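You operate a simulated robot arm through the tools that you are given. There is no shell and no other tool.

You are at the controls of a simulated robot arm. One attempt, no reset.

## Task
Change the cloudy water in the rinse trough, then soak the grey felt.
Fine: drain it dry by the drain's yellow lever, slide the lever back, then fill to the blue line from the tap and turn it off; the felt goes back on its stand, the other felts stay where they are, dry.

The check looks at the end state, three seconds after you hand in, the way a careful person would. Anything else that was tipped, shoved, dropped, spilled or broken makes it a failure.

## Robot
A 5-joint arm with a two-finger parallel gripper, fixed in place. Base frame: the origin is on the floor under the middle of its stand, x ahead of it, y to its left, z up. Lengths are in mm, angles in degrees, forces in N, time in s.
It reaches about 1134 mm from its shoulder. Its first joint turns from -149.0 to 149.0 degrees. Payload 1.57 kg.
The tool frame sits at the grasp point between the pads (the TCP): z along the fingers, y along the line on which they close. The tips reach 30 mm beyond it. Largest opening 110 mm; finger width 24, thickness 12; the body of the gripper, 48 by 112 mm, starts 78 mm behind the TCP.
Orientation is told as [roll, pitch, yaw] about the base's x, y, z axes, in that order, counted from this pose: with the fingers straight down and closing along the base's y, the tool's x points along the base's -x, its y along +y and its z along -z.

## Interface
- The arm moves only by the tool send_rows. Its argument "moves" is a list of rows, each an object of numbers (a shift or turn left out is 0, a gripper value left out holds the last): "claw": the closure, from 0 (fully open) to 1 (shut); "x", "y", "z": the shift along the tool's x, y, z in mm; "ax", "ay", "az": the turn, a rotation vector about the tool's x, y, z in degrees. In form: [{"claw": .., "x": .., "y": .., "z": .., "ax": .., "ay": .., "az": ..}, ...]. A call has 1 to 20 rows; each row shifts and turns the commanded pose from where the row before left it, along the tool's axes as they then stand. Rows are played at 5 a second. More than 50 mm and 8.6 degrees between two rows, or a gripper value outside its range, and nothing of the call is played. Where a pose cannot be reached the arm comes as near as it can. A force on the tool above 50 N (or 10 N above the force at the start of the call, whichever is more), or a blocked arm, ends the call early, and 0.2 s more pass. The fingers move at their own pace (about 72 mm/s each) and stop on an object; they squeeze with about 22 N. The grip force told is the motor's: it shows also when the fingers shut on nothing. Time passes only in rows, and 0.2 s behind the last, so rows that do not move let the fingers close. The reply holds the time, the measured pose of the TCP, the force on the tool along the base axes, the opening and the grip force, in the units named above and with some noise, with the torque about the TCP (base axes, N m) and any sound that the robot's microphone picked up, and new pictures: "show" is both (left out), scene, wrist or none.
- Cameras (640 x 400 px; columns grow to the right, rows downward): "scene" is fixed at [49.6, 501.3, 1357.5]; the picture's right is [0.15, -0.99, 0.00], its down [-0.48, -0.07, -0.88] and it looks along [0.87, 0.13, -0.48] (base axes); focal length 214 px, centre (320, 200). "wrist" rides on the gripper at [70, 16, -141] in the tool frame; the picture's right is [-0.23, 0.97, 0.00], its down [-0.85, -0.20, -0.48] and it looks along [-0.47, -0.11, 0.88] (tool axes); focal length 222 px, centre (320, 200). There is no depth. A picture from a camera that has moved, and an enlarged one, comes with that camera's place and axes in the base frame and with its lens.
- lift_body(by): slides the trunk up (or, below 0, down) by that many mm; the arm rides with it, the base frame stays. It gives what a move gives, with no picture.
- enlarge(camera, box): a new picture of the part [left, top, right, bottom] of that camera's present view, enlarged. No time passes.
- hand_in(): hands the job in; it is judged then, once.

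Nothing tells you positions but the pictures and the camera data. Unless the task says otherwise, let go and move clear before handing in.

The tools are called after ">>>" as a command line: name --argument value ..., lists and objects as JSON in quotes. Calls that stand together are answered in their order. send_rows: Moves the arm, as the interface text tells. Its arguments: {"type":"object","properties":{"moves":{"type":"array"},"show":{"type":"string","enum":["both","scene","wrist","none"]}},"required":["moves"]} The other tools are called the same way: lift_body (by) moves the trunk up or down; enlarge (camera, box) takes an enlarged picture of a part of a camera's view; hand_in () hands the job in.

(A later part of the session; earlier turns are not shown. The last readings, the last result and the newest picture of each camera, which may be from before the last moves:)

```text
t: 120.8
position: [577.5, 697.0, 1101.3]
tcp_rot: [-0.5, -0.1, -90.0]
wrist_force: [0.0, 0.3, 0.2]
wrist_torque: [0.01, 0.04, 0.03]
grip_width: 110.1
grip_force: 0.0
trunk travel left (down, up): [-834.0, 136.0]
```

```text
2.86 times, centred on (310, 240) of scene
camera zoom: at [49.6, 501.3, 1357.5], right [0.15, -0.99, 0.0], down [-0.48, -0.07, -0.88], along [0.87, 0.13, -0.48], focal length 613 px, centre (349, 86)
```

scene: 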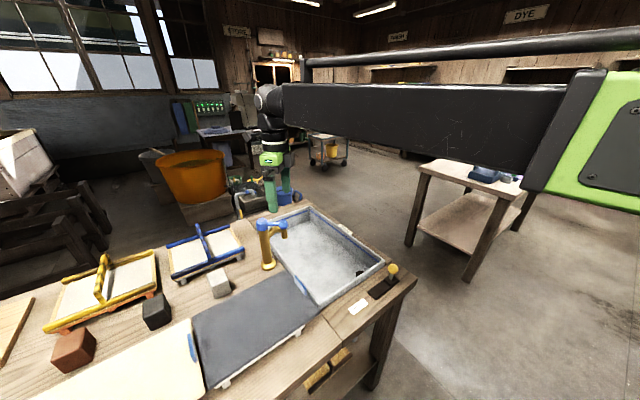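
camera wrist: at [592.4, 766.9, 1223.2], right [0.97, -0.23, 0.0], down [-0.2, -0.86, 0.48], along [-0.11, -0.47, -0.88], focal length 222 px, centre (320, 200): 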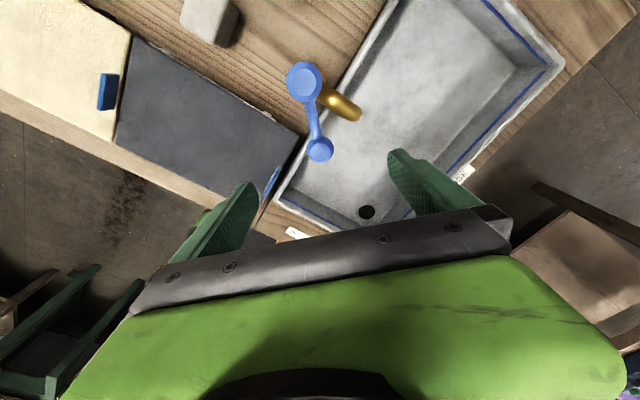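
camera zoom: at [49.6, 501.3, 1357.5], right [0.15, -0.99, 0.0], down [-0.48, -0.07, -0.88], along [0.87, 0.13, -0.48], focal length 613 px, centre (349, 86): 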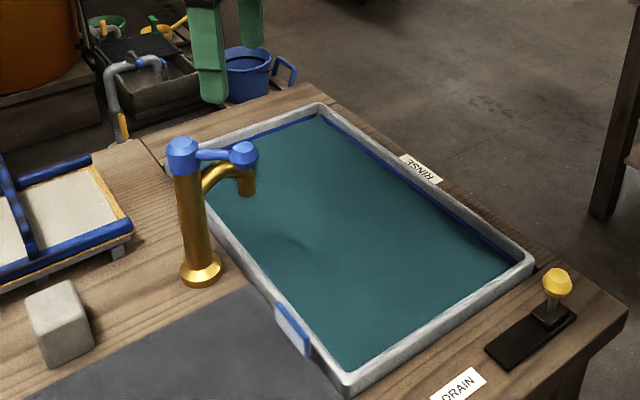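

The tap is closed, the drain lever is in place and the trough is filled. Now I'll move over the felt tab and turn the gripper so it closes across the tab.

>>> send_rows --moves '[{"x": -25, "y": -37, "ay": 0.5}, {"x": -25, "y": -37}, {"x": -25, "y": -37}, {"az": -7.94}, {"az": -7.94}, {"az": -7.94}, {"az": -7.94}, {"az": -7.94}, {"az": -7.94}, {"az": -7.94}, {"az": -7.94}, {"az": -7.94}, {"az": -7.94}, {"az": -7.94}, {"az": -7.94}, {"az": -7.94}, {"az": -7.94}, {"az": -7.94}, {"az": -7.94}, {"az": -7.94}]'

>>> enlarge --camera "wrist" --box '[160, 0, 480, 200]'

```text
t: 125.0
position: [466.7, 619.5, 1101.0]
tcp_rot: [0.6, 0.1, 45.1]
wrist_force: [-0.1, 0.0, 0.1]
wrist_torque: [0.0, 0.02, -0.02]
grip_width: 110.2
grip_force: 0.1
out of reach, approached as far as the arm can: row 3, 14
trunk travel left (down, up): [-834.0, 136.0]
camera wrist: at [407.0, 582.2, 1243.5], right [-0.53, 0.85, 0.01], down [0.75, 0.46, 0.47], along [0.4, 0.26, -0.88], focal length 222 px, centre (320, 200)
```

scene: 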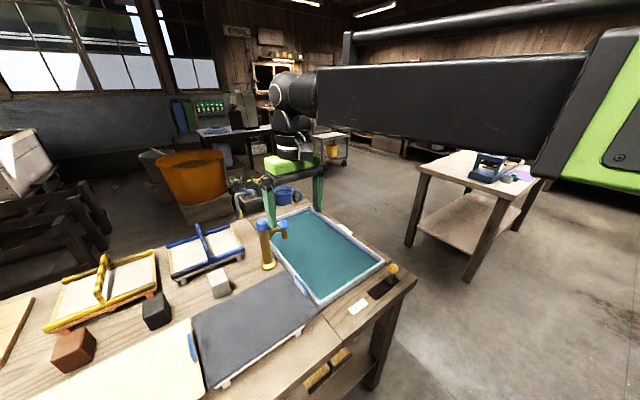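
wrist: 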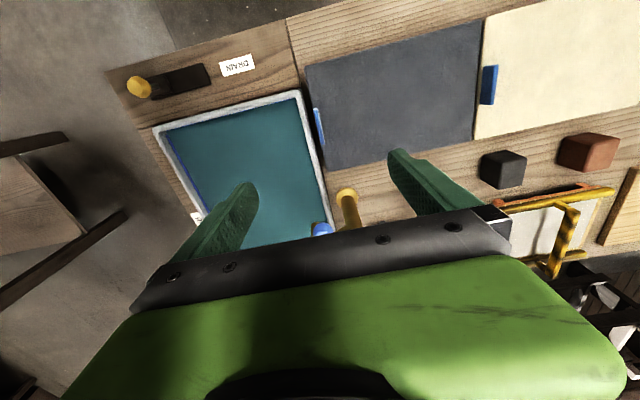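

```text
2.00 times, centred on (320, 100) of wrist
camera zoom: at [407.0, 582.2, 1243.5], right [-0.53, 0.85, 0.01], down [0.75, 0.46, 0.47], along [0.4, 0.26, -0.88], focal length 444 px, centre (320, 400)
```

zoom: 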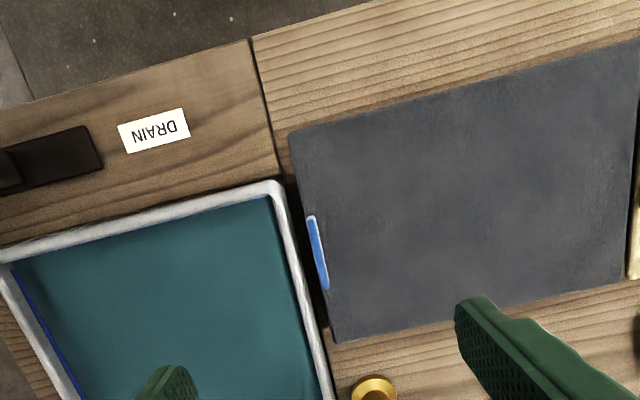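

The tab is at about (468, 622) with its top near z=850. I'll level the slight tilt, centre on the tab and descend partway.

>>> send_rows --moves '[{"ax": 0.42, "ay": 0.42, "x": -2.5, "y": 0.5}, {}]' --show "none"

>>> lift_body --by -180

>>> enlarge --camera "wrist" --box '[160, 60, 480, 260]'

>>> enlarge --camera "scene" --box '[230, 210, 370, 330]'

```text
t: 125.6
position: [467.8, 623.8, 1101.4]
tcp_rot: [0.1, 0.4, 45.0]
wrist_force: [1.4, 0.3, 1.0]
wrist_torque: [0.01, 0.02, 0.01]
grip_width: 110.1
grip_force: 0.1
trunk travel left (down, up): [-834.0, 136.0]
```

```text
t: 127.6
position: [467.7, 623.0, 920.9]
tcp_rot: [0.2, 0.4, 45.0]
wrist_force: [0.5, 1.7, -0.5]
wrist_torque: [0.02, 0.0, 0.01]
grip_width: 109.7
grip_force: 0.1
trunk travel left (down, up): [-654.0, 316.0]
```

```text
2.00 times, centred on (320, 160) of wrist
camera zoom: at [408.3, 586.2, 1063.9], right [-0.53, 0.85, 0.0], down [0.75, 0.46, 0.47], along [0.4, 0.25, -0.88], focal length 444 px, centre (320, 280)
```

zoom: 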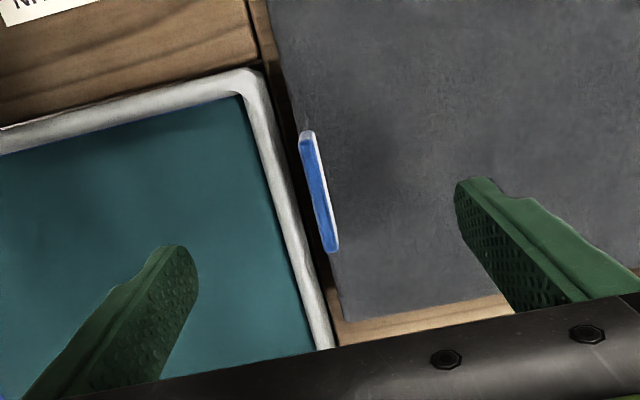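

```text
3.33 times, centred on (300, 270) of scene
camera zoom: at [49.6, 501.3, 1357.5], right [0.15, -0.99, 0.0], down [-0.48, -0.07, -0.88], along [0.87, 0.13, -0.48], focal length 715 px, centre (387, -33)
```

zoom: 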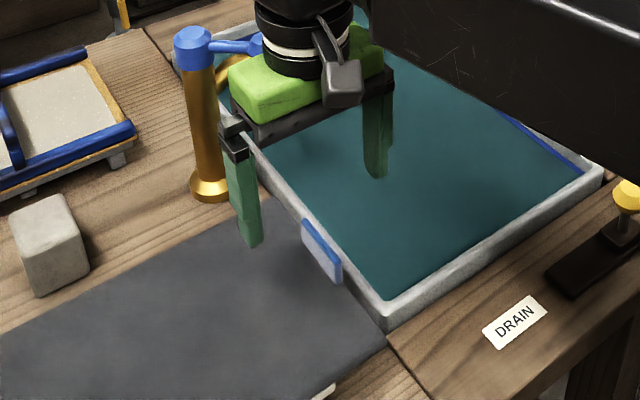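

The tab runs parallel to the fingers. I'll shift 5 mm along it and descend closer, staying above the felt surface.

>>> send_rows --moves '[{"x": 4, "y": -0.5}, {}]' --show "none"

>>> lift_body --by -50

>>> enlarge --camera "wrist" --box '[160, 60, 480, 260]'

>>> enlarge --camera "scene" --box '[250, 230, 350, 320]'

```text
t: 128.2
position: [464.5, 620.4, 921.0]
tcp_rot: [0.2, 0.5, 45.1]
wrist_force: [0.4, -0.5, -0.2]
wrist_torque: [-0.03, 0.02, 0.03]
grip_width: 109.8
grip_force: 0.0
trunk travel left (down, up): [-654.0, 316.0]
```

```text
t: 129.1
position: [463.2, 619.9, 870.8]
tcp_rot: [0.2, 0.4, 45.0]
wrist_force: [-0.3, -0.3, -0.6]
wrist_torque: [0.01, 0.03, -0.03]
grip_width: 110.1
grip_force: 0.0
trunk travel left (down, up): [-604.0, 366.0]
```

```text
2.00 times, centred on (320, 160) of wrist
camera zoom: at [405.7, 583.2, 1013.9], right [-0.53, 0.85, 0.0], down [0.75, 0.46, 0.47], along [0.4, 0.25, -0.88], focal length 444 px, centre (320, 280)
```

zoom: 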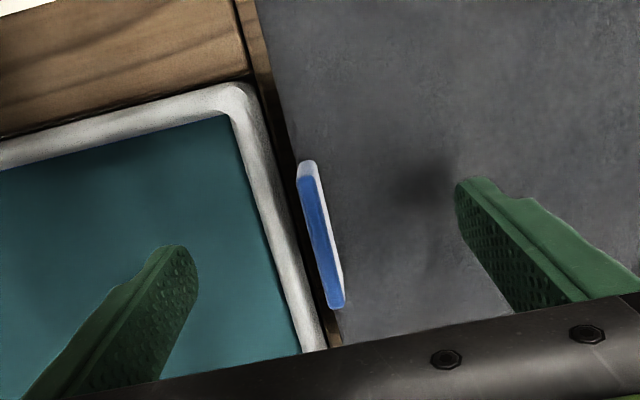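

```text
4.44 times, centred on (300, 275) of scene
camera zoom: at [49.6, 501.3, 1357.5], right [0.15, -0.99, 0.0], down [-0.48, -0.07, -0.88], along [0.87, 0.13, -0.48], focal length 953 px, centre (409, -133)
```

zoom: 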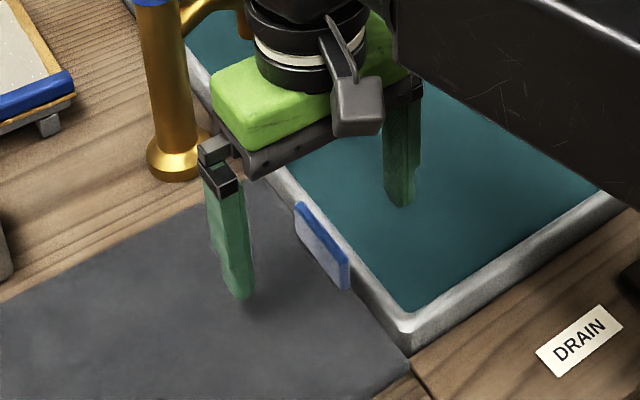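

The tab top is at z≈853 and the felt surface near 827, with the tab centred at (465, 621). I'll lower 8 mm and close gently on it.

>>> lift_body --by -8

>>> send_rows --moves '[{"claw": 0.5}, {"claw": 0.7}, {"claw": 0.8}, {"claw": 1}, {"claw": 1}, {"claw": 1}, {"claw": 1}]' --show "wrist"

>>> enlarge --camera "wrist" --box '[160, 60, 480, 260]'

>>> enlarge --camera "scene" --box '[250, 230, 350, 320]'

```text
t: 129.7
position: [466.0, 621.1, 862.7]
tcp_rot: [0.1, 0.6, 45.0]
wrist_force: [-0.5, 0.4, -0.2]
wrist_torque: [0.01, -0.02, 0.01]
grip_width: 109.8
grip_force: 0.0
trunk travel left (down, up): [-596.0, 374.0]
```

```text
t: 131.3
position: [465.6, 619.9, 863.0]
tcp_rot: [0.2, 0.6, 45.0]
wrist_force: [-0.2, 0.6, 0.2]
wrist_torque: [-0.07, -0.07, -0.02]
grip_width: 7.2
grip_force: 22.4
trunk travel left (down, up): [-596.0, 374.0]
camera wrist: at [405.6, 583.3, 1005.9], right [-0.53, 0.85, 0.0], down [0.75, 0.47, 0.47], along [0.4, 0.25, -0.88], focal length 222 px, centre (320, 200)
```

wrist: 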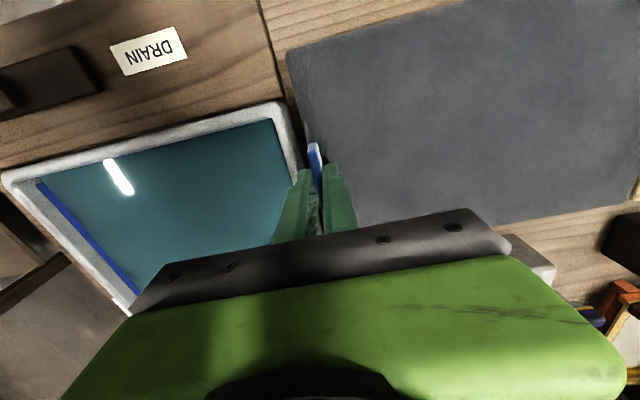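

```text
2.00 times, centred on (320, 160) of wrist
camera zoom: at [405.6, 583.3, 1005.9], right [-0.53, 0.85, 0.0], down [0.75, 0.47, 0.47], along [0.4, 0.25, -0.88], focal length 444 px, centre (320, 280)
```

zoom: 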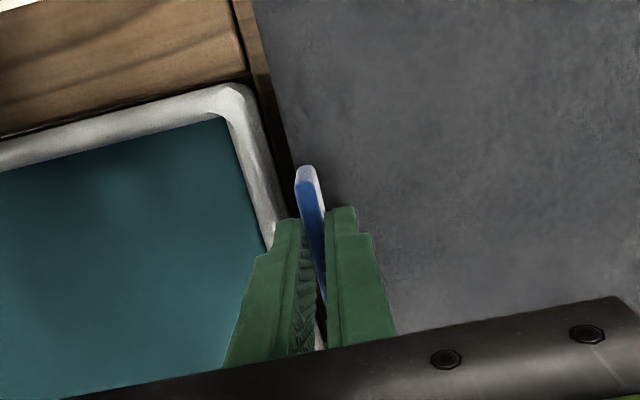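

```text
4.44 times, centred on (300, 275) of scene
camera zoom: at [49.6, 501.3, 1357.5], right [0.15, -0.99, 0.0], down [-0.48, -0.07, -0.88], along [0.87, 0.13, -0.48], focal length 953 px, centre (409, -133)
```

zoom: 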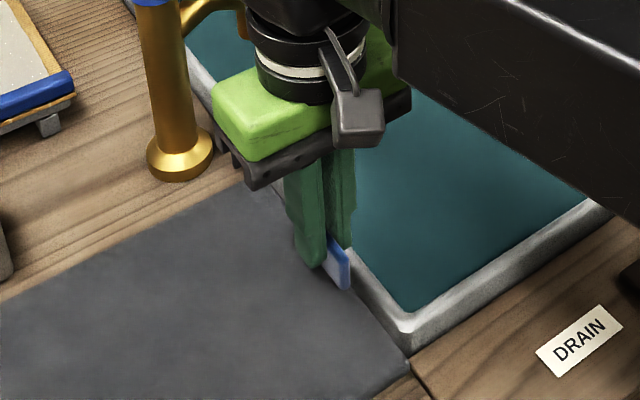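

The tab is gripped (7 mm). I'll lift slightly to learn how heavy and how stiff the felt is.

>>> lift_body --by 15

>>> enlarge --camera "scene" --box '[170, 230, 370, 400]'

>>> enlarge --camera "wrist" --box '[160, 0, 640, 260]'

```text
t: 131.9
position: [465.3, 620.3, 876.9]
tcp_rot: [0.1, 0.4, 45.0]
wrist_force: [-0.1, -0.2, -1.8]
wrist_torque: [-0.11, -0.12, 0.01]
grip_width: 7.3
grip_force: 22.2
trunk travel left (down, up): [-611.0, 359.0]
```

```text
2.35 times, centred on (270, 315) of scene
camera zoom: at [49.6, 501.3, 1357.5], right [0.15, -0.99, 0.0], down [-0.48, -0.07, -0.88], along [0.87, 0.13, -0.48], focal length 505 px, centre (438, -71)
```

zoom: 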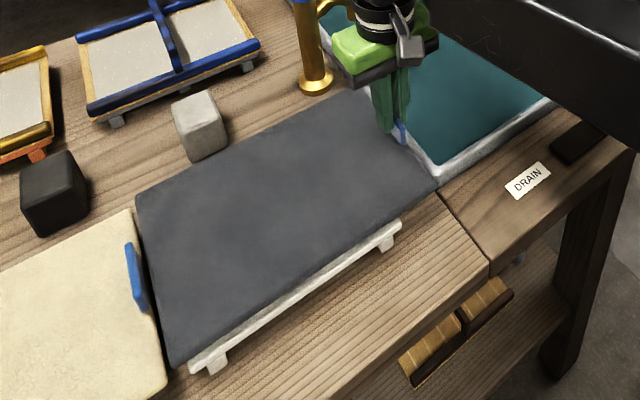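

```text
1.33 times, centred on (400, 130) of wrist
camera zoom: at [405.7, 583.4, 1020.8], right [-0.53, 0.85, 0.0], down [0.75, 0.47, 0.47], along [0.4, 0.25, -0.88], focal length 296 px, centre (213, 293)
```

zoom: 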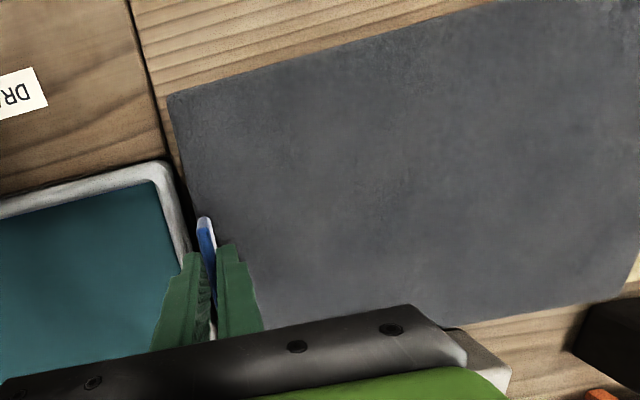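

>>> lift_body --by 45

>>> enlarge --camera "scene" --box '[170, 230, 370, 400]'

>>> enlarge --camera "wrist" --box '[160, 0, 640, 260]'

```text
t: 132.8
position: [465.2, 620.2, 923.0]
tcp_rot: [0.2, 0.5, 45.0]
wrist_force: [0.0, -1.1, -1.4]
wrist_torque: [-0.09, -0.09, 0.01]
grip_width: 7.3
grip_force: 21.9
trunk travel left (down, up): [-656.0, 314.0]
```

```text
2.35 times, centred on (270, 315) of scene
camera zoom: at [49.6, 501.3, 1357.5], right [0.15, -0.99, 0.0], down [-0.48, -0.07, -0.88], along [0.87, 0.13, -0.48], focal length 505 px, centre (438, -71)
```

zoom: 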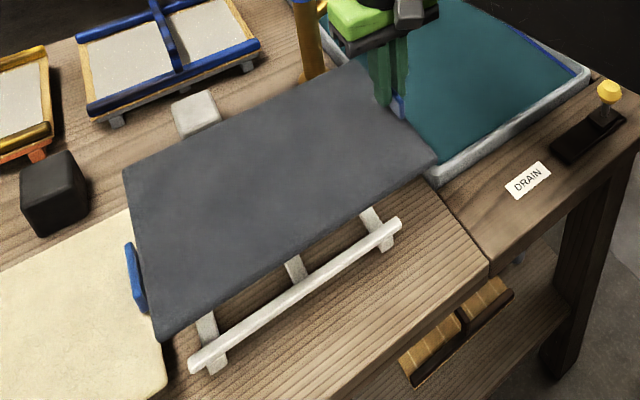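

```text
1.33 times, centred on (400, 130) of wrist
camera zoom: at [405.7, 583.4, 1065.7], right [-0.53, 0.85, 0.0], down [0.75, 0.47, 0.47], along [0.4, 0.25, -0.88], focal length 296 px, centre (213, 293)
```

zoom: 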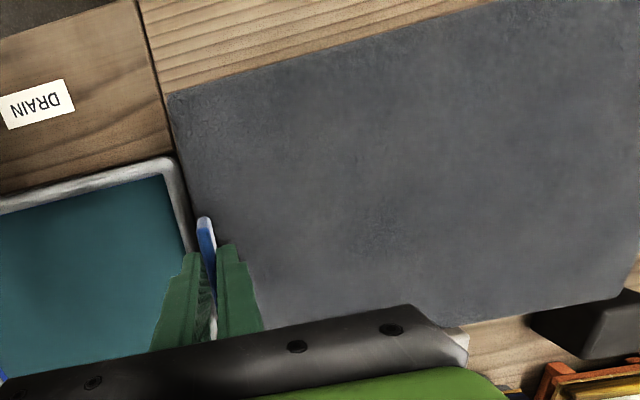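

The felt is light (about 1.5 N), stiff, and lifts level off its stand. I'll raise it above tap height before swinging it over the trough.

>>> lift_body --by 165

>>> send_rows --moves '[{"x": 2.5, "y": -12}, {"x": 2.5, "y": -23}, {"x": 2.5, "y": -25}, {"x": 2.5, "y": -25}, {"x": 2.5, "y": -25}, {"x": 2.5, "y": -25}, {"x": 2.5, "y": -25}, {"x": 2.5, "y": -15}, {"y": -10}, {}]' --show "both"

```text
t: 134.7
position: [466.6, 620.7, 1087.6]
tcp_rot: [0.2, 0.5, 45.0]
wrist_force: [-0.7, -0.6, -1.0]
wrist_torque: [-0.07, -0.12, -0.03]
grip_width: 7.3
grip_force: 22.1
trunk travel left (down, up): [-821.0, 149.0]
```

```text
t: 136.8
position: [579.7, 474.9, 1087.6]
tcp_rot: [0.3, 0.5, 45.0]
wrist_force: [-0.4, 0.5, -1.4]
wrist_torque: [-0.12, -0.07, -0.01]
grip_width: 7.5
grip_force: 22.2
trunk travel left (down, up): [-821.0, 149.0]
camera wrist: at [521.0, 439.0, 1230.8], right [-0.53, 0.85, 0.0], down [0.75, 0.47, 0.47], along [0.4, 0.25, -0.88], focal length 222 px, centre (320, 200)
```

scene: 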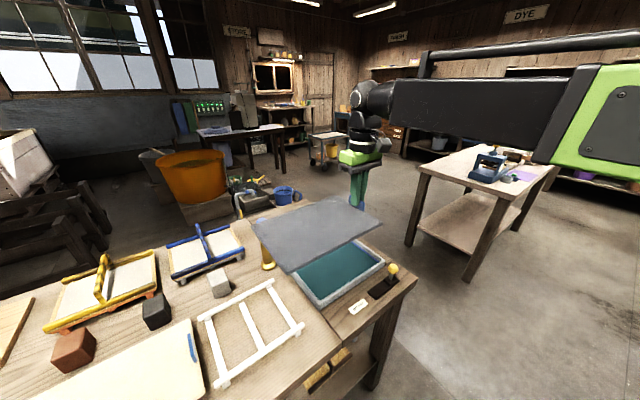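
wrist: 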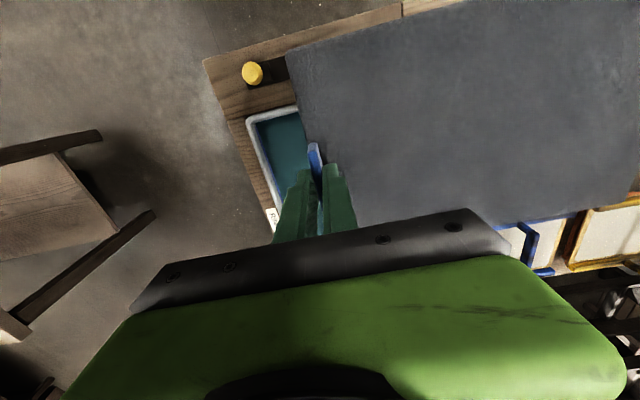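

The felt is held level and the stand is in full view. Next I'll swing the felt 90° so its long side runs along the trough.

>>> send_rows --moves '[{"az": 2.5}, {"az": 5}, {"az": 5}, {"az": 5}, {"az": 5}, {"az": 5}, {"az": 5}, {"az": 5}, {"az": 5}, {"az": 5}, {"az": 5}, {"az": 5}, {"az": 5}, {"az": 5}, {"az": 5}, {"az": 5}, {"az": 5}, {"az": 5}, {"az": 2.5}, {}]' --show "both"

>>> enlarge --camera "scene" --box '[200, 150, 420, 330]'

```text
t: 141.1
position: [581.4, 475.1, 1087.6]
tcp_rot: [-0.5, 0.2, -45.1]
wrist_force: [0.9, -0.2, -0.7]
wrist_torque: [-0.08, 0.09, -0.02]
grip_width: 7.5
grip_force: 22.2
trunk travel left (down, up): [-821.0, 149.0]
camera wrist: at [545.9, 536.8, 1230.2], right [0.85, 0.53, -0.01], down [0.47, -0.74, 0.48], along [0.24, -0.41, -0.88], focal length 222 px, centre (320, 200)
```

scene: 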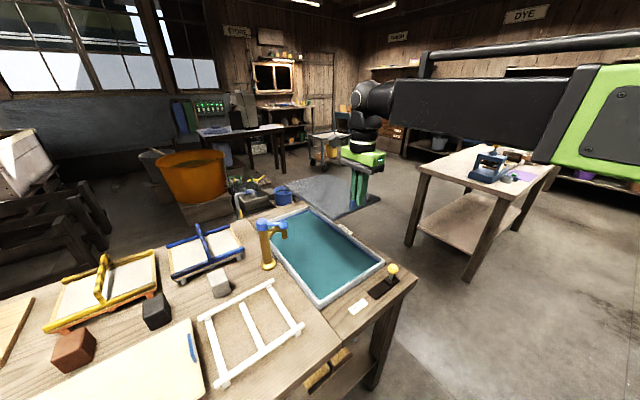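
wrist: 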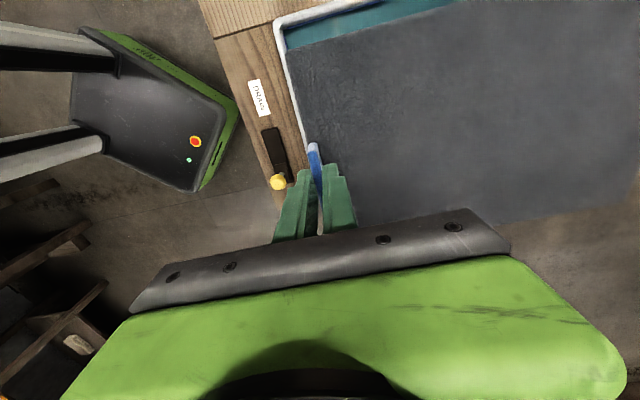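

```text
2.22 times, centred on (310, 240) of scene
camera zoom: at [49.6, 501.3, 1357.5], right [0.15, -0.99, 0.0], down [-0.48, -0.07, -0.88], along [0.87, 0.13, -0.48], focal length 477 px, centre (342, 111)
```

zoom: 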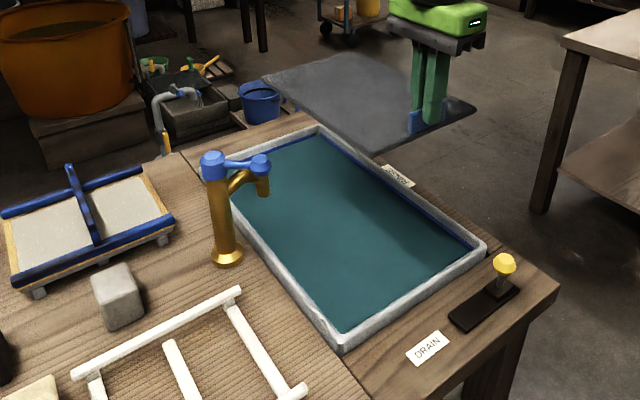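

The felt is aligned with the trough. I'll shift it 28 mm along the trough and then descend to just above the rim to verify clearances.

>>> send_rows --moves '[{"x": 2.6, "y": 14}, {"x": 2.6, "y": 14}, {}]' --show "none"

>>> lift_body --by -80

>>> enlarge --camera "scene" --box '[220, 170, 420, 330]'

>>> enlarge --camera "wrist" --box '[200, 0, 640, 240]'

```text
t: 141.8
position: [598.9, 499.2, 1086.8]
tcp_rot: [-0.5, 0.2, -45.0]
wrist_force: [0.6, 0.6, -1.4]
wrist_torque: [-0.04, 0.12, 0.03]
grip_width: 7.5
grip_force: 22.3
trunk travel left (down, up): [-821.0, 149.0]
```

```text
t: 143.0
position: [598.7, 498.9, 1008.3]
tcp_rot: [-0.4, 0.2, -45.0]
wrist_force: [0.6, 0.3, -1.0]
wrist_torque: [-0.06, 0.1, -0.02]
grip_width: 7.4
grip_force: 22.5
trunk travel left (down, up): [-741.0, 229.0]
```

```text
2.50 times, centred on (320, 250) of scene
camera zoom: at [49.6, 501.3, 1357.5], right [0.15, -0.99, 0.0], down [-0.48, -0.07, -0.88], along [0.87, 0.13, -0.48], focal length 536 px, centre (320, 75)
```

zoom: 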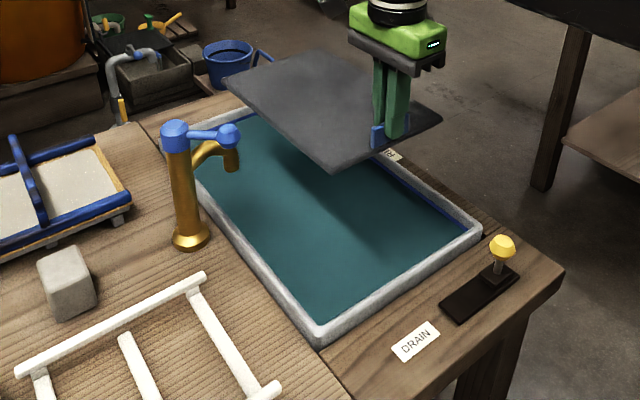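

```text
1.45 times, centred on (420, 120) of wrist
camera zoom: at [562.4, 560.8, 1150.3], right [0.85, 0.53, -0.01], down [0.47, -0.74, 0.48], along [0.24, -0.41, -0.88], focal length 323 px, centre (174, 316)
```

zoom: 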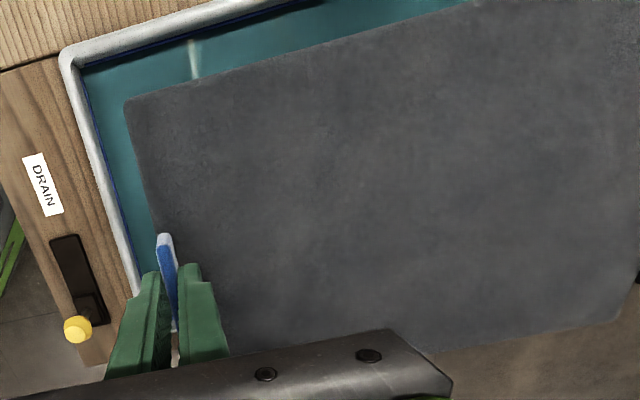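

Corner positions check out: about 30 mm clear of the spout and walls. Lowering to just above the rim.

>>> lift_body --by -140

>>> enlarge --camera "scene" --box '[220, 170, 420, 330]'

>>> enlarge --camera "wrist" --box '[200, 0, 640, 240]'

```text
t: 144.7
position: [600.1, 499.3, 866.9]
tcp_rot: [-0.5, 0.2, -45.0]
wrist_force: [0.0, 0.3, -1.5]
wrist_torque: [-0.06, 0.09, 0.02]
grip_width: 7.3
grip_force: 22.2
trunk travel left (down, up): [-601.0, 369.0]
```

```text
2.50 times, centred on (320, 250) of scene
camera zoom: at [49.6, 501.3, 1357.5], right [0.15, -0.99, 0.0], down [-0.48, -0.07, -0.88], along [0.87, 0.13, -0.48], focal length 536 px, centre (320, 75)
```

zoom: 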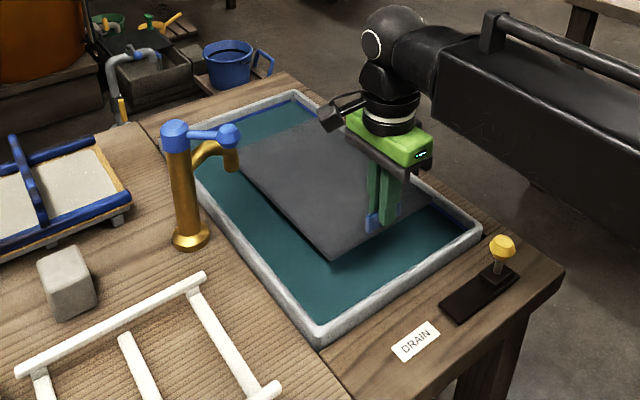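

```text
1.45 times, centred on (420, 120) of wrist
camera zoom: at [562.4, 560.9, 1010.3], right [0.85, 0.53, -0.01], down [0.47, -0.74, 0.48], along [0.24, -0.41, -0.88], focal length 323 px, centre (174, 316)
```

zoom: 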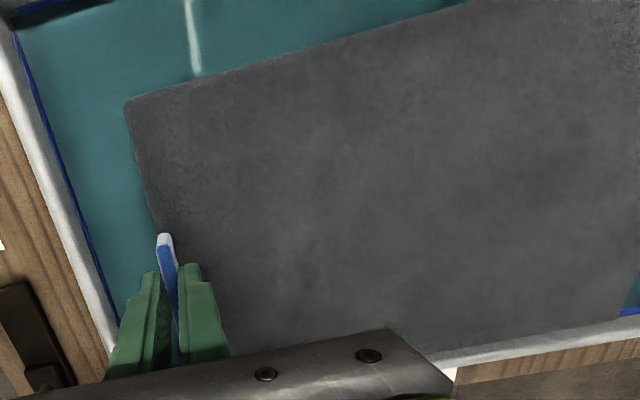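

Clearances look good all around. Lowering the felt into the water.

>>> lift_body --by -45

>>> enlarge --camera "scene" --box '[220, 190, 400, 320]'

>>> enlarge --camera "wrist" --box '[200, 0, 640, 240]'

```text
t: 145.6
position: [598.4, 499.1, 822.7]
tcp_rot: [-0.5, 0.2, -44.9]
wrist_force: [0.4, 0.1, -1.1]
wrist_torque: [-0.09, 0.1, -0.02]
grip_width: 7.0
grip_force: 21.4
trunk travel left (down, up): [-556.0, 414.0]
```

```text
3.08 times, centred on (310, 255) of scene
camera zoom: at [49.6, 501.3, 1357.5], right [0.15, -0.99, 0.0], down [-0.48, -0.07, -0.88], along [0.87, 0.13, -0.48], focal length 660 px, centre (351, 31)
```

zoom: 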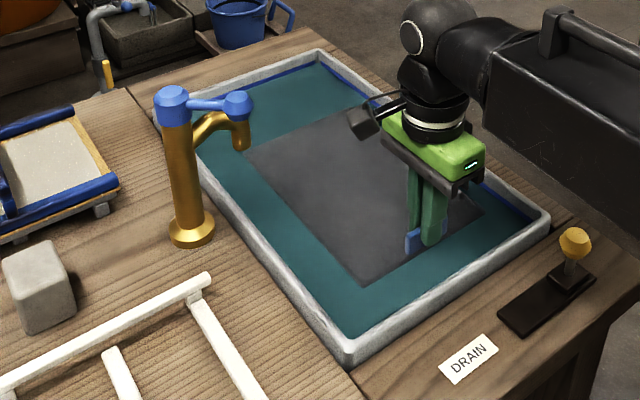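

```text
1.45 times, centred on (420, 120) of wrist
camera zoom: at [562.4, 560.8, 965.2], right [0.85, 0.53, -0.01], down [0.47, -0.74, 0.48], along [0.24, -0.41, -0.88], focal length 323 px, centre (174, 316)
```

zoom: 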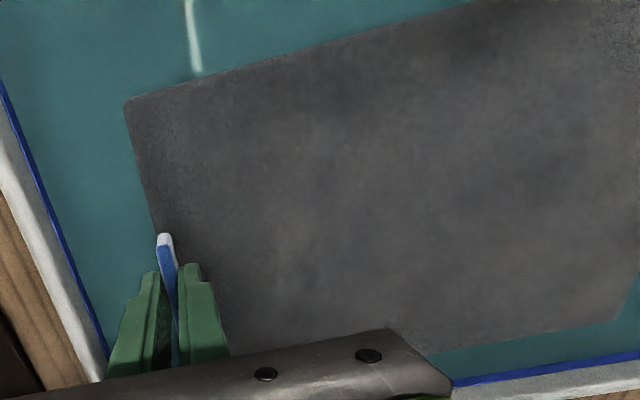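

>>> lift_body --by -28

>>> send_rows --moves '[{}, {}, {}, {}, {}, {}, {}, {}, {}, {}]' --show "none"

>>> enlarge --camera "scene" --box '[220, 190, 400, 320]'

>>> enlarge --camera "wrist" --box '[200, 0, 640, 240]'

```text
t: 146.3
position: [599.0, 499.5, 793.8]
tcp_rot: [-0.5, 0.2, -44.9]
wrist_force: [-0.2, 0.2, -1.3]
wrist_torque: [-0.06, 0.08, 0.01]
grip_width: 7.3
grip_force: 21.9
trunk travel left (down, up): [-528.0, 442.0]
```

```text
t: 148.5
position: [598.7, 499.6, 793.9]
tcp_rot: [-0.5, 0.2, -44.9]
wrist_force: [0.4, 0.1, -0.5]
wrist_torque: [-0.11, 0.13, 0.02]
grip_width: 7.5
grip_force: 22.0
trunk travel left (down, up): [-528.0, 442.0]
```

```text
3.08 times, centred on (310, 255) of scene
camera zoom: at [49.6, 501.3, 1357.5], right [0.15, -0.99, 0.0], down [-0.48, -0.07, -0.88], along [0.87, 0.13, -0.48], focal length 660 px, centre (351, 31)
```

zoom: 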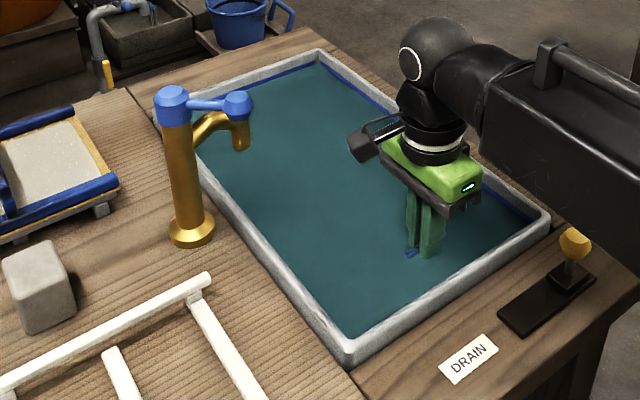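

```text
1.45 times, centred on (420, 120) of wrist
camera zoom: at [562.5, 560.9, 937.1], right [0.85, 0.53, -0.01], down [0.47, -0.74, 0.48], along [0.24, -0.41, -0.88], focal length 323 px, centre (174, 316)
```

zoom: 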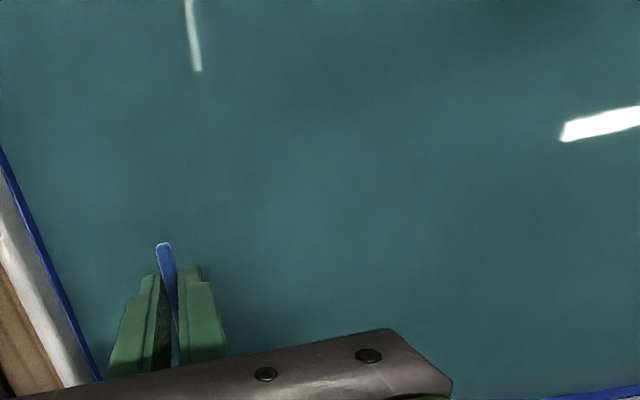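

The felt is fully submerged. I'll let it soak for several seconds.

>>> send_rows --moves '[{}, {}, {}, {}, {}, {}, {}, {}, {}, {}, {}, {}, {}, {}, {}, {}, {}, {}, {}, {}]' --show "none"

>>> send_rows --moves '[{}, {}, {}, {}, {}, {}, {}, {}, {}, {}, {}, {}, {}, {}, {}, {}, {}, {}, {}, {}]' --show "none"

>>> send_rows --moves '[{}, {}, {}, {}, {}, {}, {}, {}, {}, {}, {}, {}, {}, {}, {}, {}, {}, {}, {}, {}]' --show "none"

>>> lift_body --by 45

>>> enlarge --camera "scene" --box '[220, 190, 400, 320]'

>>> enlarge --camera "wrist" --box '[200, 0, 640, 240]'

```text
t: 152.7
position: [598.9, 500.0, 793.5]
tcp_rot: [-0.5, 0.3, -45.0]
wrist_force: [0.5, -0.1, -1.4]
wrist_torque: [-0.14, 0.13, 0.02]
grip_width: 7.2
grip_force: 21.9
trunk travel left (down, up): [-528.0, 442.0]
```

```text
t: 156.9
position: [600.2, 499.9, 795.2]
tcp_rot: [-0.5, 0.2, -45.0]
wrist_force: [-0.8, -0.8, -1.2]
wrist_torque: [-0.13, 0.13, 0.01]
grip_width: 7.2
grip_force: 22.3
trunk travel left (down, up): [-528.0, 442.0]
```

```text
t: 161.1
position: [598.7, 500.0, 794.0]
tcp_rot: [-0.6, 0.2, -45.0]
wrist_force: [-1.0, -0.1, -1.1]
wrist_torque: [-0.16, 0.14, 0.0]
grip_width: 7.4
grip_force: 21.9
trunk travel left (down, up): [-528.0, 442.0]
```

```text
t: 162.0
position: [599.4, 499.9, 839.6]
tcp_rot: [-0.5, 0.2, -44.9]
wrist_force: [-1.3, 0.2, -1.6]
wrist_torque: [-0.16, 0.13, 0.03]
grip_width: 7.4
grip_force: 22.2
trunk travel left (down, up): [-573.0, 397.0]
```

```text
3.08 times, centred on (310, 255) of scene
camera zoom: at [49.6, 501.3, 1357.5], right [0.15, -0.99, 0.0], down [-0.48, -0.07, -0.88], along [0.87, 0.13, -0.48], focal length 660 px, centre (351, 31)
```

zoom: 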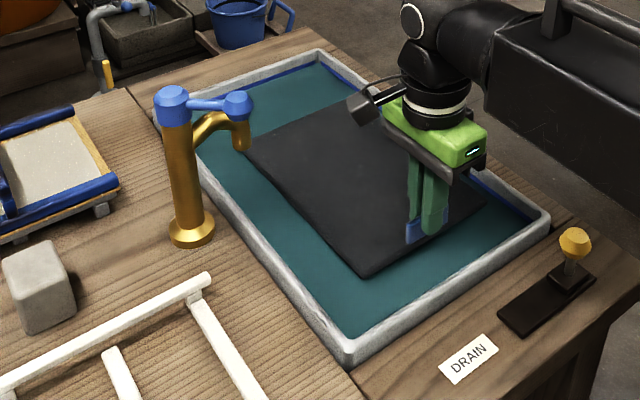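

```text
1.45 times, centred on (420, 120) of wrist
camera zoom: at [562.5, 561.0, 982.1], right [0.85, 0.53, -0.01], down [0.47, -0.74, 0.48], along [0.24, -0.41, -0.88], focal length 323 px, centre (174, 316)
```

zoom: 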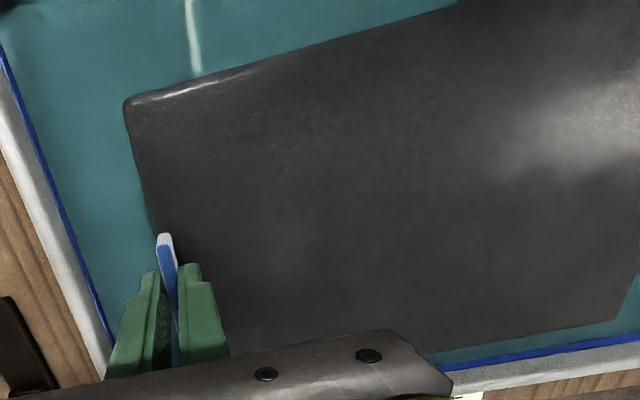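

The felt is now dark and glossy, thoroughly wet, and still held level. I'll raise it a little and let it drip over the trough.

>>> lift_body --by 25

>>> send_rows --moves '[{}, {}, {}, {}, {}, {}, {}, {}, {}, {}, {}, {}, {}, {}, {}, {}, {}, {}, {}, {}]' --show "none"

>>> enlarge --camera "scene" --box '[240, 190, 400, 310]'

>>> send_rows --moves '[{}, {}, {}, {}, {}, {}, {}, {}, {}, {}, {}, {}, {}, {}, {}, {}, {}, {}, {}, {}]' --show "none"

>>> enlarge --camera "scene" --box '[240, 190, 400, 310]'

```text
t: 162.7
position: [599.0, 500.1, 864.1]
tcp_rot: [-0.6, 0.2, -45.1]
wrist_force: [0.0, 0.5, -1.9]
wrist_torque: [-0.15, 0.16, -0.01]
grip_width: 7.4
grip_force: 22.2
trunk travel left (down, up): [-598.0, 372.0]
```

```text
t: 166.9
position: [598.5, 499.2, 864.5]
tcp_rot: [-0.5, 0.1, -45.0]
wrist_force: [0.5, -0.4, -1.4]
wrist_torque: [-0.11, 0.16, 0.0]
grip_width: 7.4
grip_force: 22.2
trunk travel left (down, up): [-598.0, 372.0]
```

```text
3.33 times, centred on (320, 250) of scene
camera zoom: at [49.6, 501.3, 1357.5], right [0.15, -0.99, 0.0], down [-0.48, -0.07, -0.88], along [0.87, 0.13, -0.48], focal length 715 px, centre (320, 33)
```

zoom: 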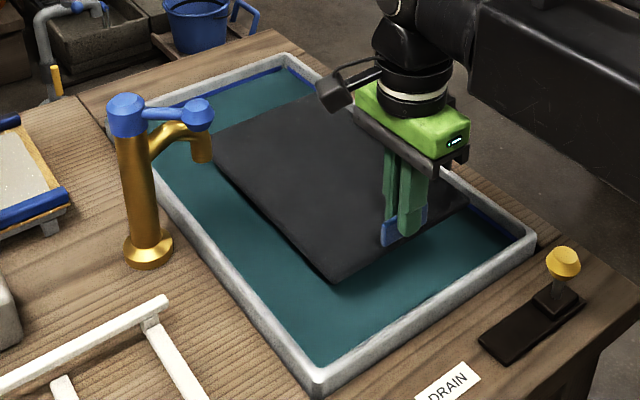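

```text
t: 171.1
position: [599.5, 499.7, 866.0]
tcp_rot: [-0.5, 0.1, -45.0]
wrist_force: [0.2, -1.0, -1.2]
wrist_torque: [-0.13, 0.13, 0.0]
grip_width: 7.3
grip_force: 21.5
trunk travel left (down, up): [-598.0, 372.0]
```

```text
3.33 times, centred on (320, 250) of scene
camera zoom: at [49.6, 501.3, 1357.5], right [0.15, -0.99, 0.0], down [-0.48, -0.07, -0.88], along [0.87, 0.13, -0.48], focal length 715 px, centre (320, 33)
```

zoom: 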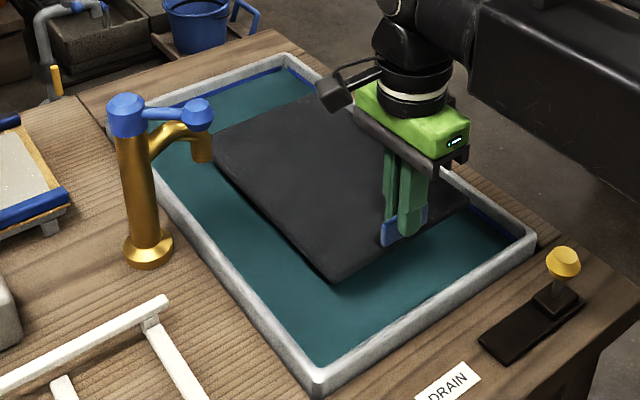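

I'll give it a few more seconds to drip, then raise it above the tap.

>>> send_rows --moves '[{}, {}, {}, {}, {}, {}, {}, {}, {}, {}, {}, {}, {}, {}, {}, {}, {}, {}, {}, {}]' --show "none"

>>> lift_body --by 220

>>> send_rows --moves '[{}, {}, {}, {}, {}]' --show "both"

>>> enlarge --camera "scene" --box '[220, 150, 420, 310]'

```text
t: 175.3
position: [598.5, 500.3, 864.0]
tcp_rot: [-0.5, 0.2, -45.1]
wrist_force: [-0.3, -0.4, -0.7]
wrist_torque: [-0.11, 0.15, -0.03]
grip_width: 7.2
grip_force: 22.4
trunk travel left (down, up): [-598.0, 372.0]
```

```text
t: 177.6
position: [600.1, 498.9, 1084.6]
tcp_rot: [-0.5, 0.2, -45.0]
wrist_force: [0.6, 0.5, -0.9]
wrist_torque: [-0.13, 0.12, 0.02]
grip_width: 7.4
grip_force: 21.8
trunk travel left (down, up): [-818.0, 152.0]
```

```text
t: 178.8
position: [599.1, 498.3, 1085.3]
tcp_rot: [-0.5, 0.3, -45.0]
wrist_force: [-0.4, -0.2, -1.9]
wrist_torque: [-0.11, 0.16, -0.03]
grip_width: 7.6
grip_force: 21.6
trunk travel left (down, up): [-818.0, 152.0]
camera wrist: at [562.5, 561.0, 1227.1], right [0.85, 0.53, -0.01], down [0.47, -0.74, 0.48], along [0.24, -0.41, -0.88], focal length 222 px, centre (320, 200)
```

scene: 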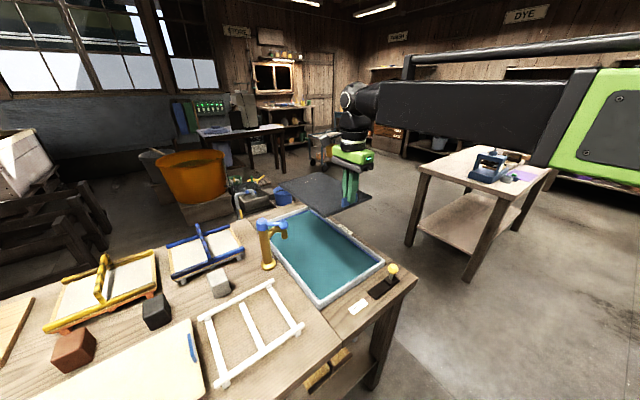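
wrist: 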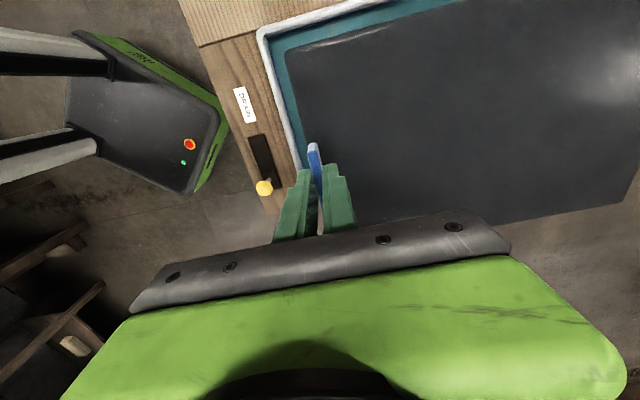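

```text
2.50 times, centred on (320, 230) of scene
camera zoom: at [49.6, 501.3, 1357.5], right [0.15, -0.99, 0.0], down [-0.48, -0.07, -0.88], along [0.87, 0.13, -0.48], focal length 536 px, centre (320, 125)
```

zoom: 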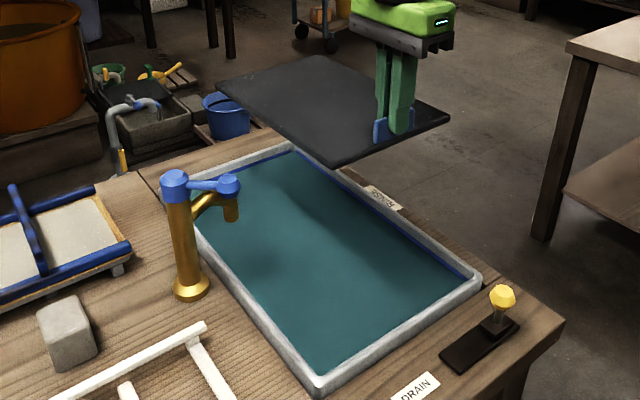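

The water is still at the line and the felt is held steady. I'll swing it back 90° above the tap and then move it over the stand.

>>> send_rows --moves '[{"az": -2.5}, {"az": -5}, {"az": -5}, {"az": -5}, {"az": -5}, {"az": -5}, {"az": -5}, {"az": -5}, {"az": -5}, {"az": -5}, {"az": -5}, {"az": -5}, {"az": -5}, {"az": -5}, {"az": -5}, {"az": -5}, {"az": -5}, {"az": -5}, {"az": -2.5}, {}]' --show "none"

>>> enlarge --camera "scene" --box '[190, 170, 430, 370]'

```text
t: 183.0
position: [598.8, 500.1, 1084.0]
tcp_rot: [0.3, 0.5, 45.0]
wrist_force: [0.3, -0.2, -1.8]
wrist_torque: [-0.15, -0.13, 0.04]
grip_width: 7.5
grip_force: 22.3
trunk travel left (down, up): [-818.0, 152.0]
```

```text
2.00 times, centred on (310, 270) of scene
camera zoom: at [49.6, 501.3, 1357.5], right [0.15, -0.99, 0.0], down [-0.48, -0.07, -0.88], along [0.87, 0.13, -0.48], focal length 429 px, centre (340, 60)
```

zoom: 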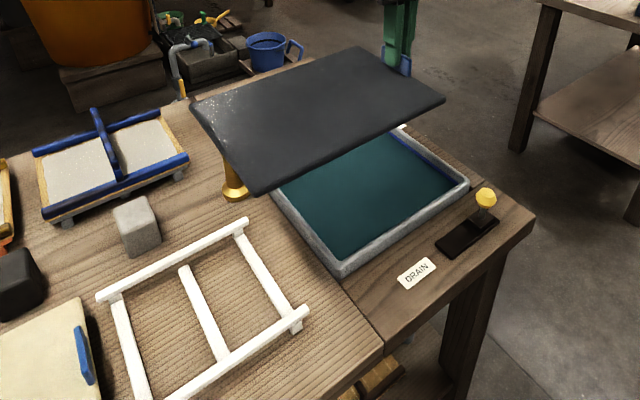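

Now translating back exactly over the stand.

>>> send_rows --moves '[{"x": 1, "y": 10}, {"x": 1, "y": 22}, {"x": 1, "y": 24}, {"x": 1, "y": 24}, {"x": 1, "y": 24}, {"x": 1, "y": 24}, {"x": 1, "y": 24}, {"x": 1, "y": 18}, {"y": 9.8}, {}]' --show "both"

>>> enlarge --camera "scene" --box '[150, 200, 390, 400]'

```text
t: 185.2
position: [464.5, 622.5, 1084.7]
tcp_rot: [0.2, 0.5, 44.9]
wrist_force: [0.0, 0.3, -2.2]
wrist_torque: [-0.13, -0.17, 0.02]
grip_width: 7.5
grip_force: 22.4
trunk travel left (down, up): [-818.0, 152.0]
camera wrist: at [405.2, 584.8, 1227.8], right [-0.53, 0.85, 0.0], down [0.75, 0.46, 0.47], along [0.4, 0.25, -0.88], focal length 222 px, centre (320, 200)
```

scene: 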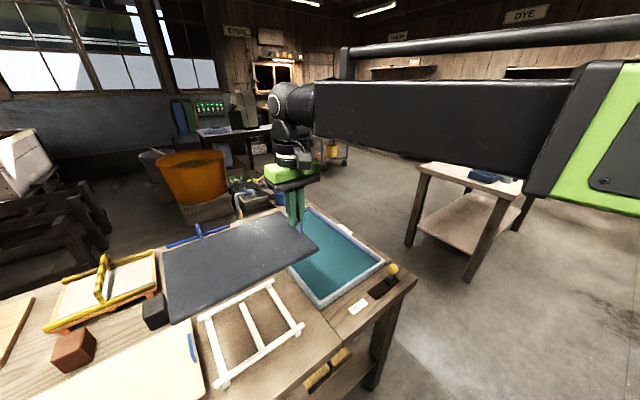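
wrist: 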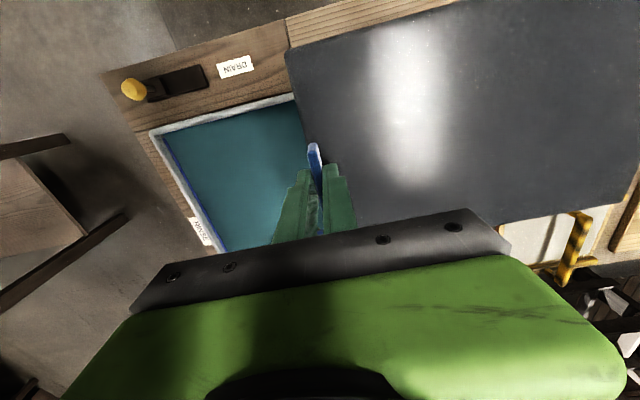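

```text
2.00 times, centred on (270, 300) of scene
camera zoom: at [49.6, 501.3, 1357.5], right [0.15, -0.99, 0.0], down [-0.48, -0.07, -0.88], along [0.87, 0.13, -0.48], focal length 429 px, centre (420, 0)
```

zoom: 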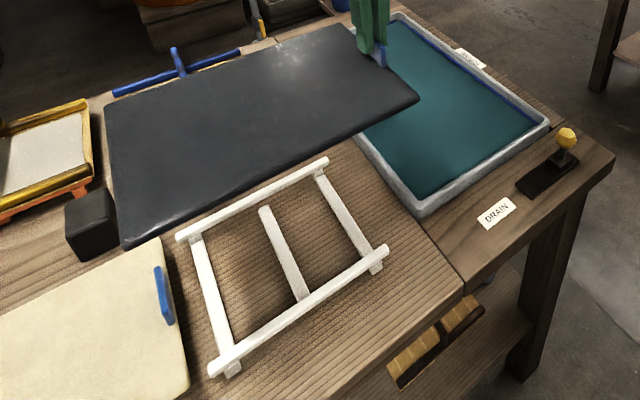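

I'll trim a 1 mm offset and lower toward the stand, stopping above it to check alignment.

>>> send_rows --moves '[{"x": 0.6, "y": -1.2}, {}]' --show "none"

>>> lift_body --by -190

>>> enlarge --camera "scene" --box '[170, 230, 370, 400]'

>>> enlarge --camera "wrist" --box '[160, 0, 640, 260]'

```text
t: 185.8
position: [465.6, 619.9, 1085.8]
tcp_rot: [0.3, 0.5, 45.0]
wrist_force: [0.7, 0.8, -1.1]
wrist_torque: [-0.15, -0.12, -0.02]
grip_width: 7.4
grip_force: 22.2
trunk travel left (down, up): [-818.0, 152.0]
```

```text
t: 187.9
position: [465.2, 621.3, 895.5]
tcp_rot: [0.3, 0.6, 45.1]
wrist_force: [0.3, -0.2, -2.0]
wrist_torque: [-0.12, -0.11, 0.0]
grip_width: 7.2
grip_force: 22.2
trunk travel left (down, up): [-628.0, 342.0]
```

```text
2.35 times, centred on (270, 315) of scene
camera zoom: at [49.6, 501.3, 1357.5], right [0.15, -0.99, 0.0], down [-0.48, -0.07, -0.88], along [0.87, 0.13, -0.48], focal length 505 px, centre (438, -71)
```

zoom: 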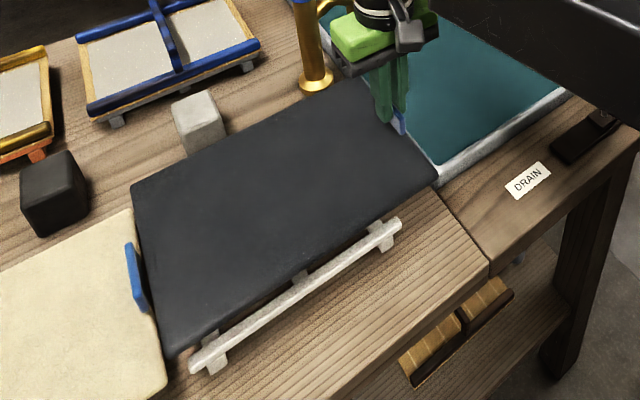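

```text
1.33 times, centred on (400, 130) of wrist
camera zoom: at [406.4, 583.8, 1037.9], right [-0.53, 0.85, 0.0], down [0.75, 0.47, 0.47], along [0.4, 0.25, -0.88], focal length 296 px, centre (213, 293)
```

zoom: 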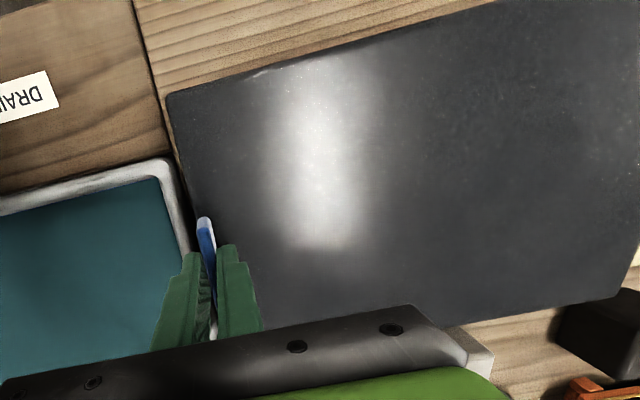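

Alignment matches the original. Lowering the last 31 mm onto the stand.

>>> lift_body --by -31

>>> enlarge --camera "scene" --box '[170, 230, 370, 400]'

```text
t: 188.7
position: [467.6, 619.6, 863.1]
tcp_rot: [0.2, 0.7, 45.0]
wrist_force: [-0.5, -0.7, -1.0]
wrist_torque: [-0.07, -0.07, -0.01]
grip_width: 7.4
grip_force: 22.1
trunk travel left (down, up): [-597.0, 373.0]
```

```text
2.35 times, centred on (270, 315) of scene
camera zoom: at [49.6, 501.3, 1357.5], right [0.15, -0.99, 0.0], down [-0.48, -0.07, -0.88], along [0.87, 0.13, -0.48], focal length 505 px, centre (438, -71)
```

zoom: 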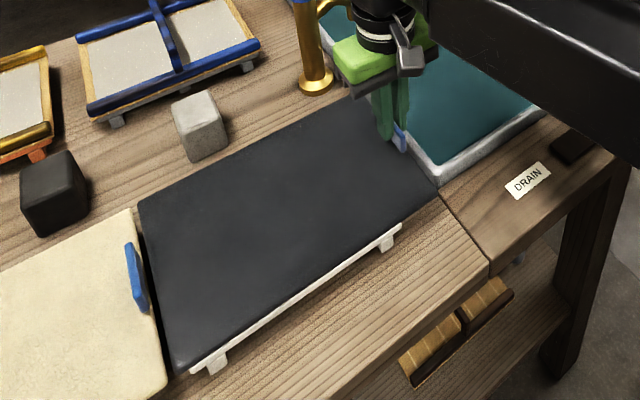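

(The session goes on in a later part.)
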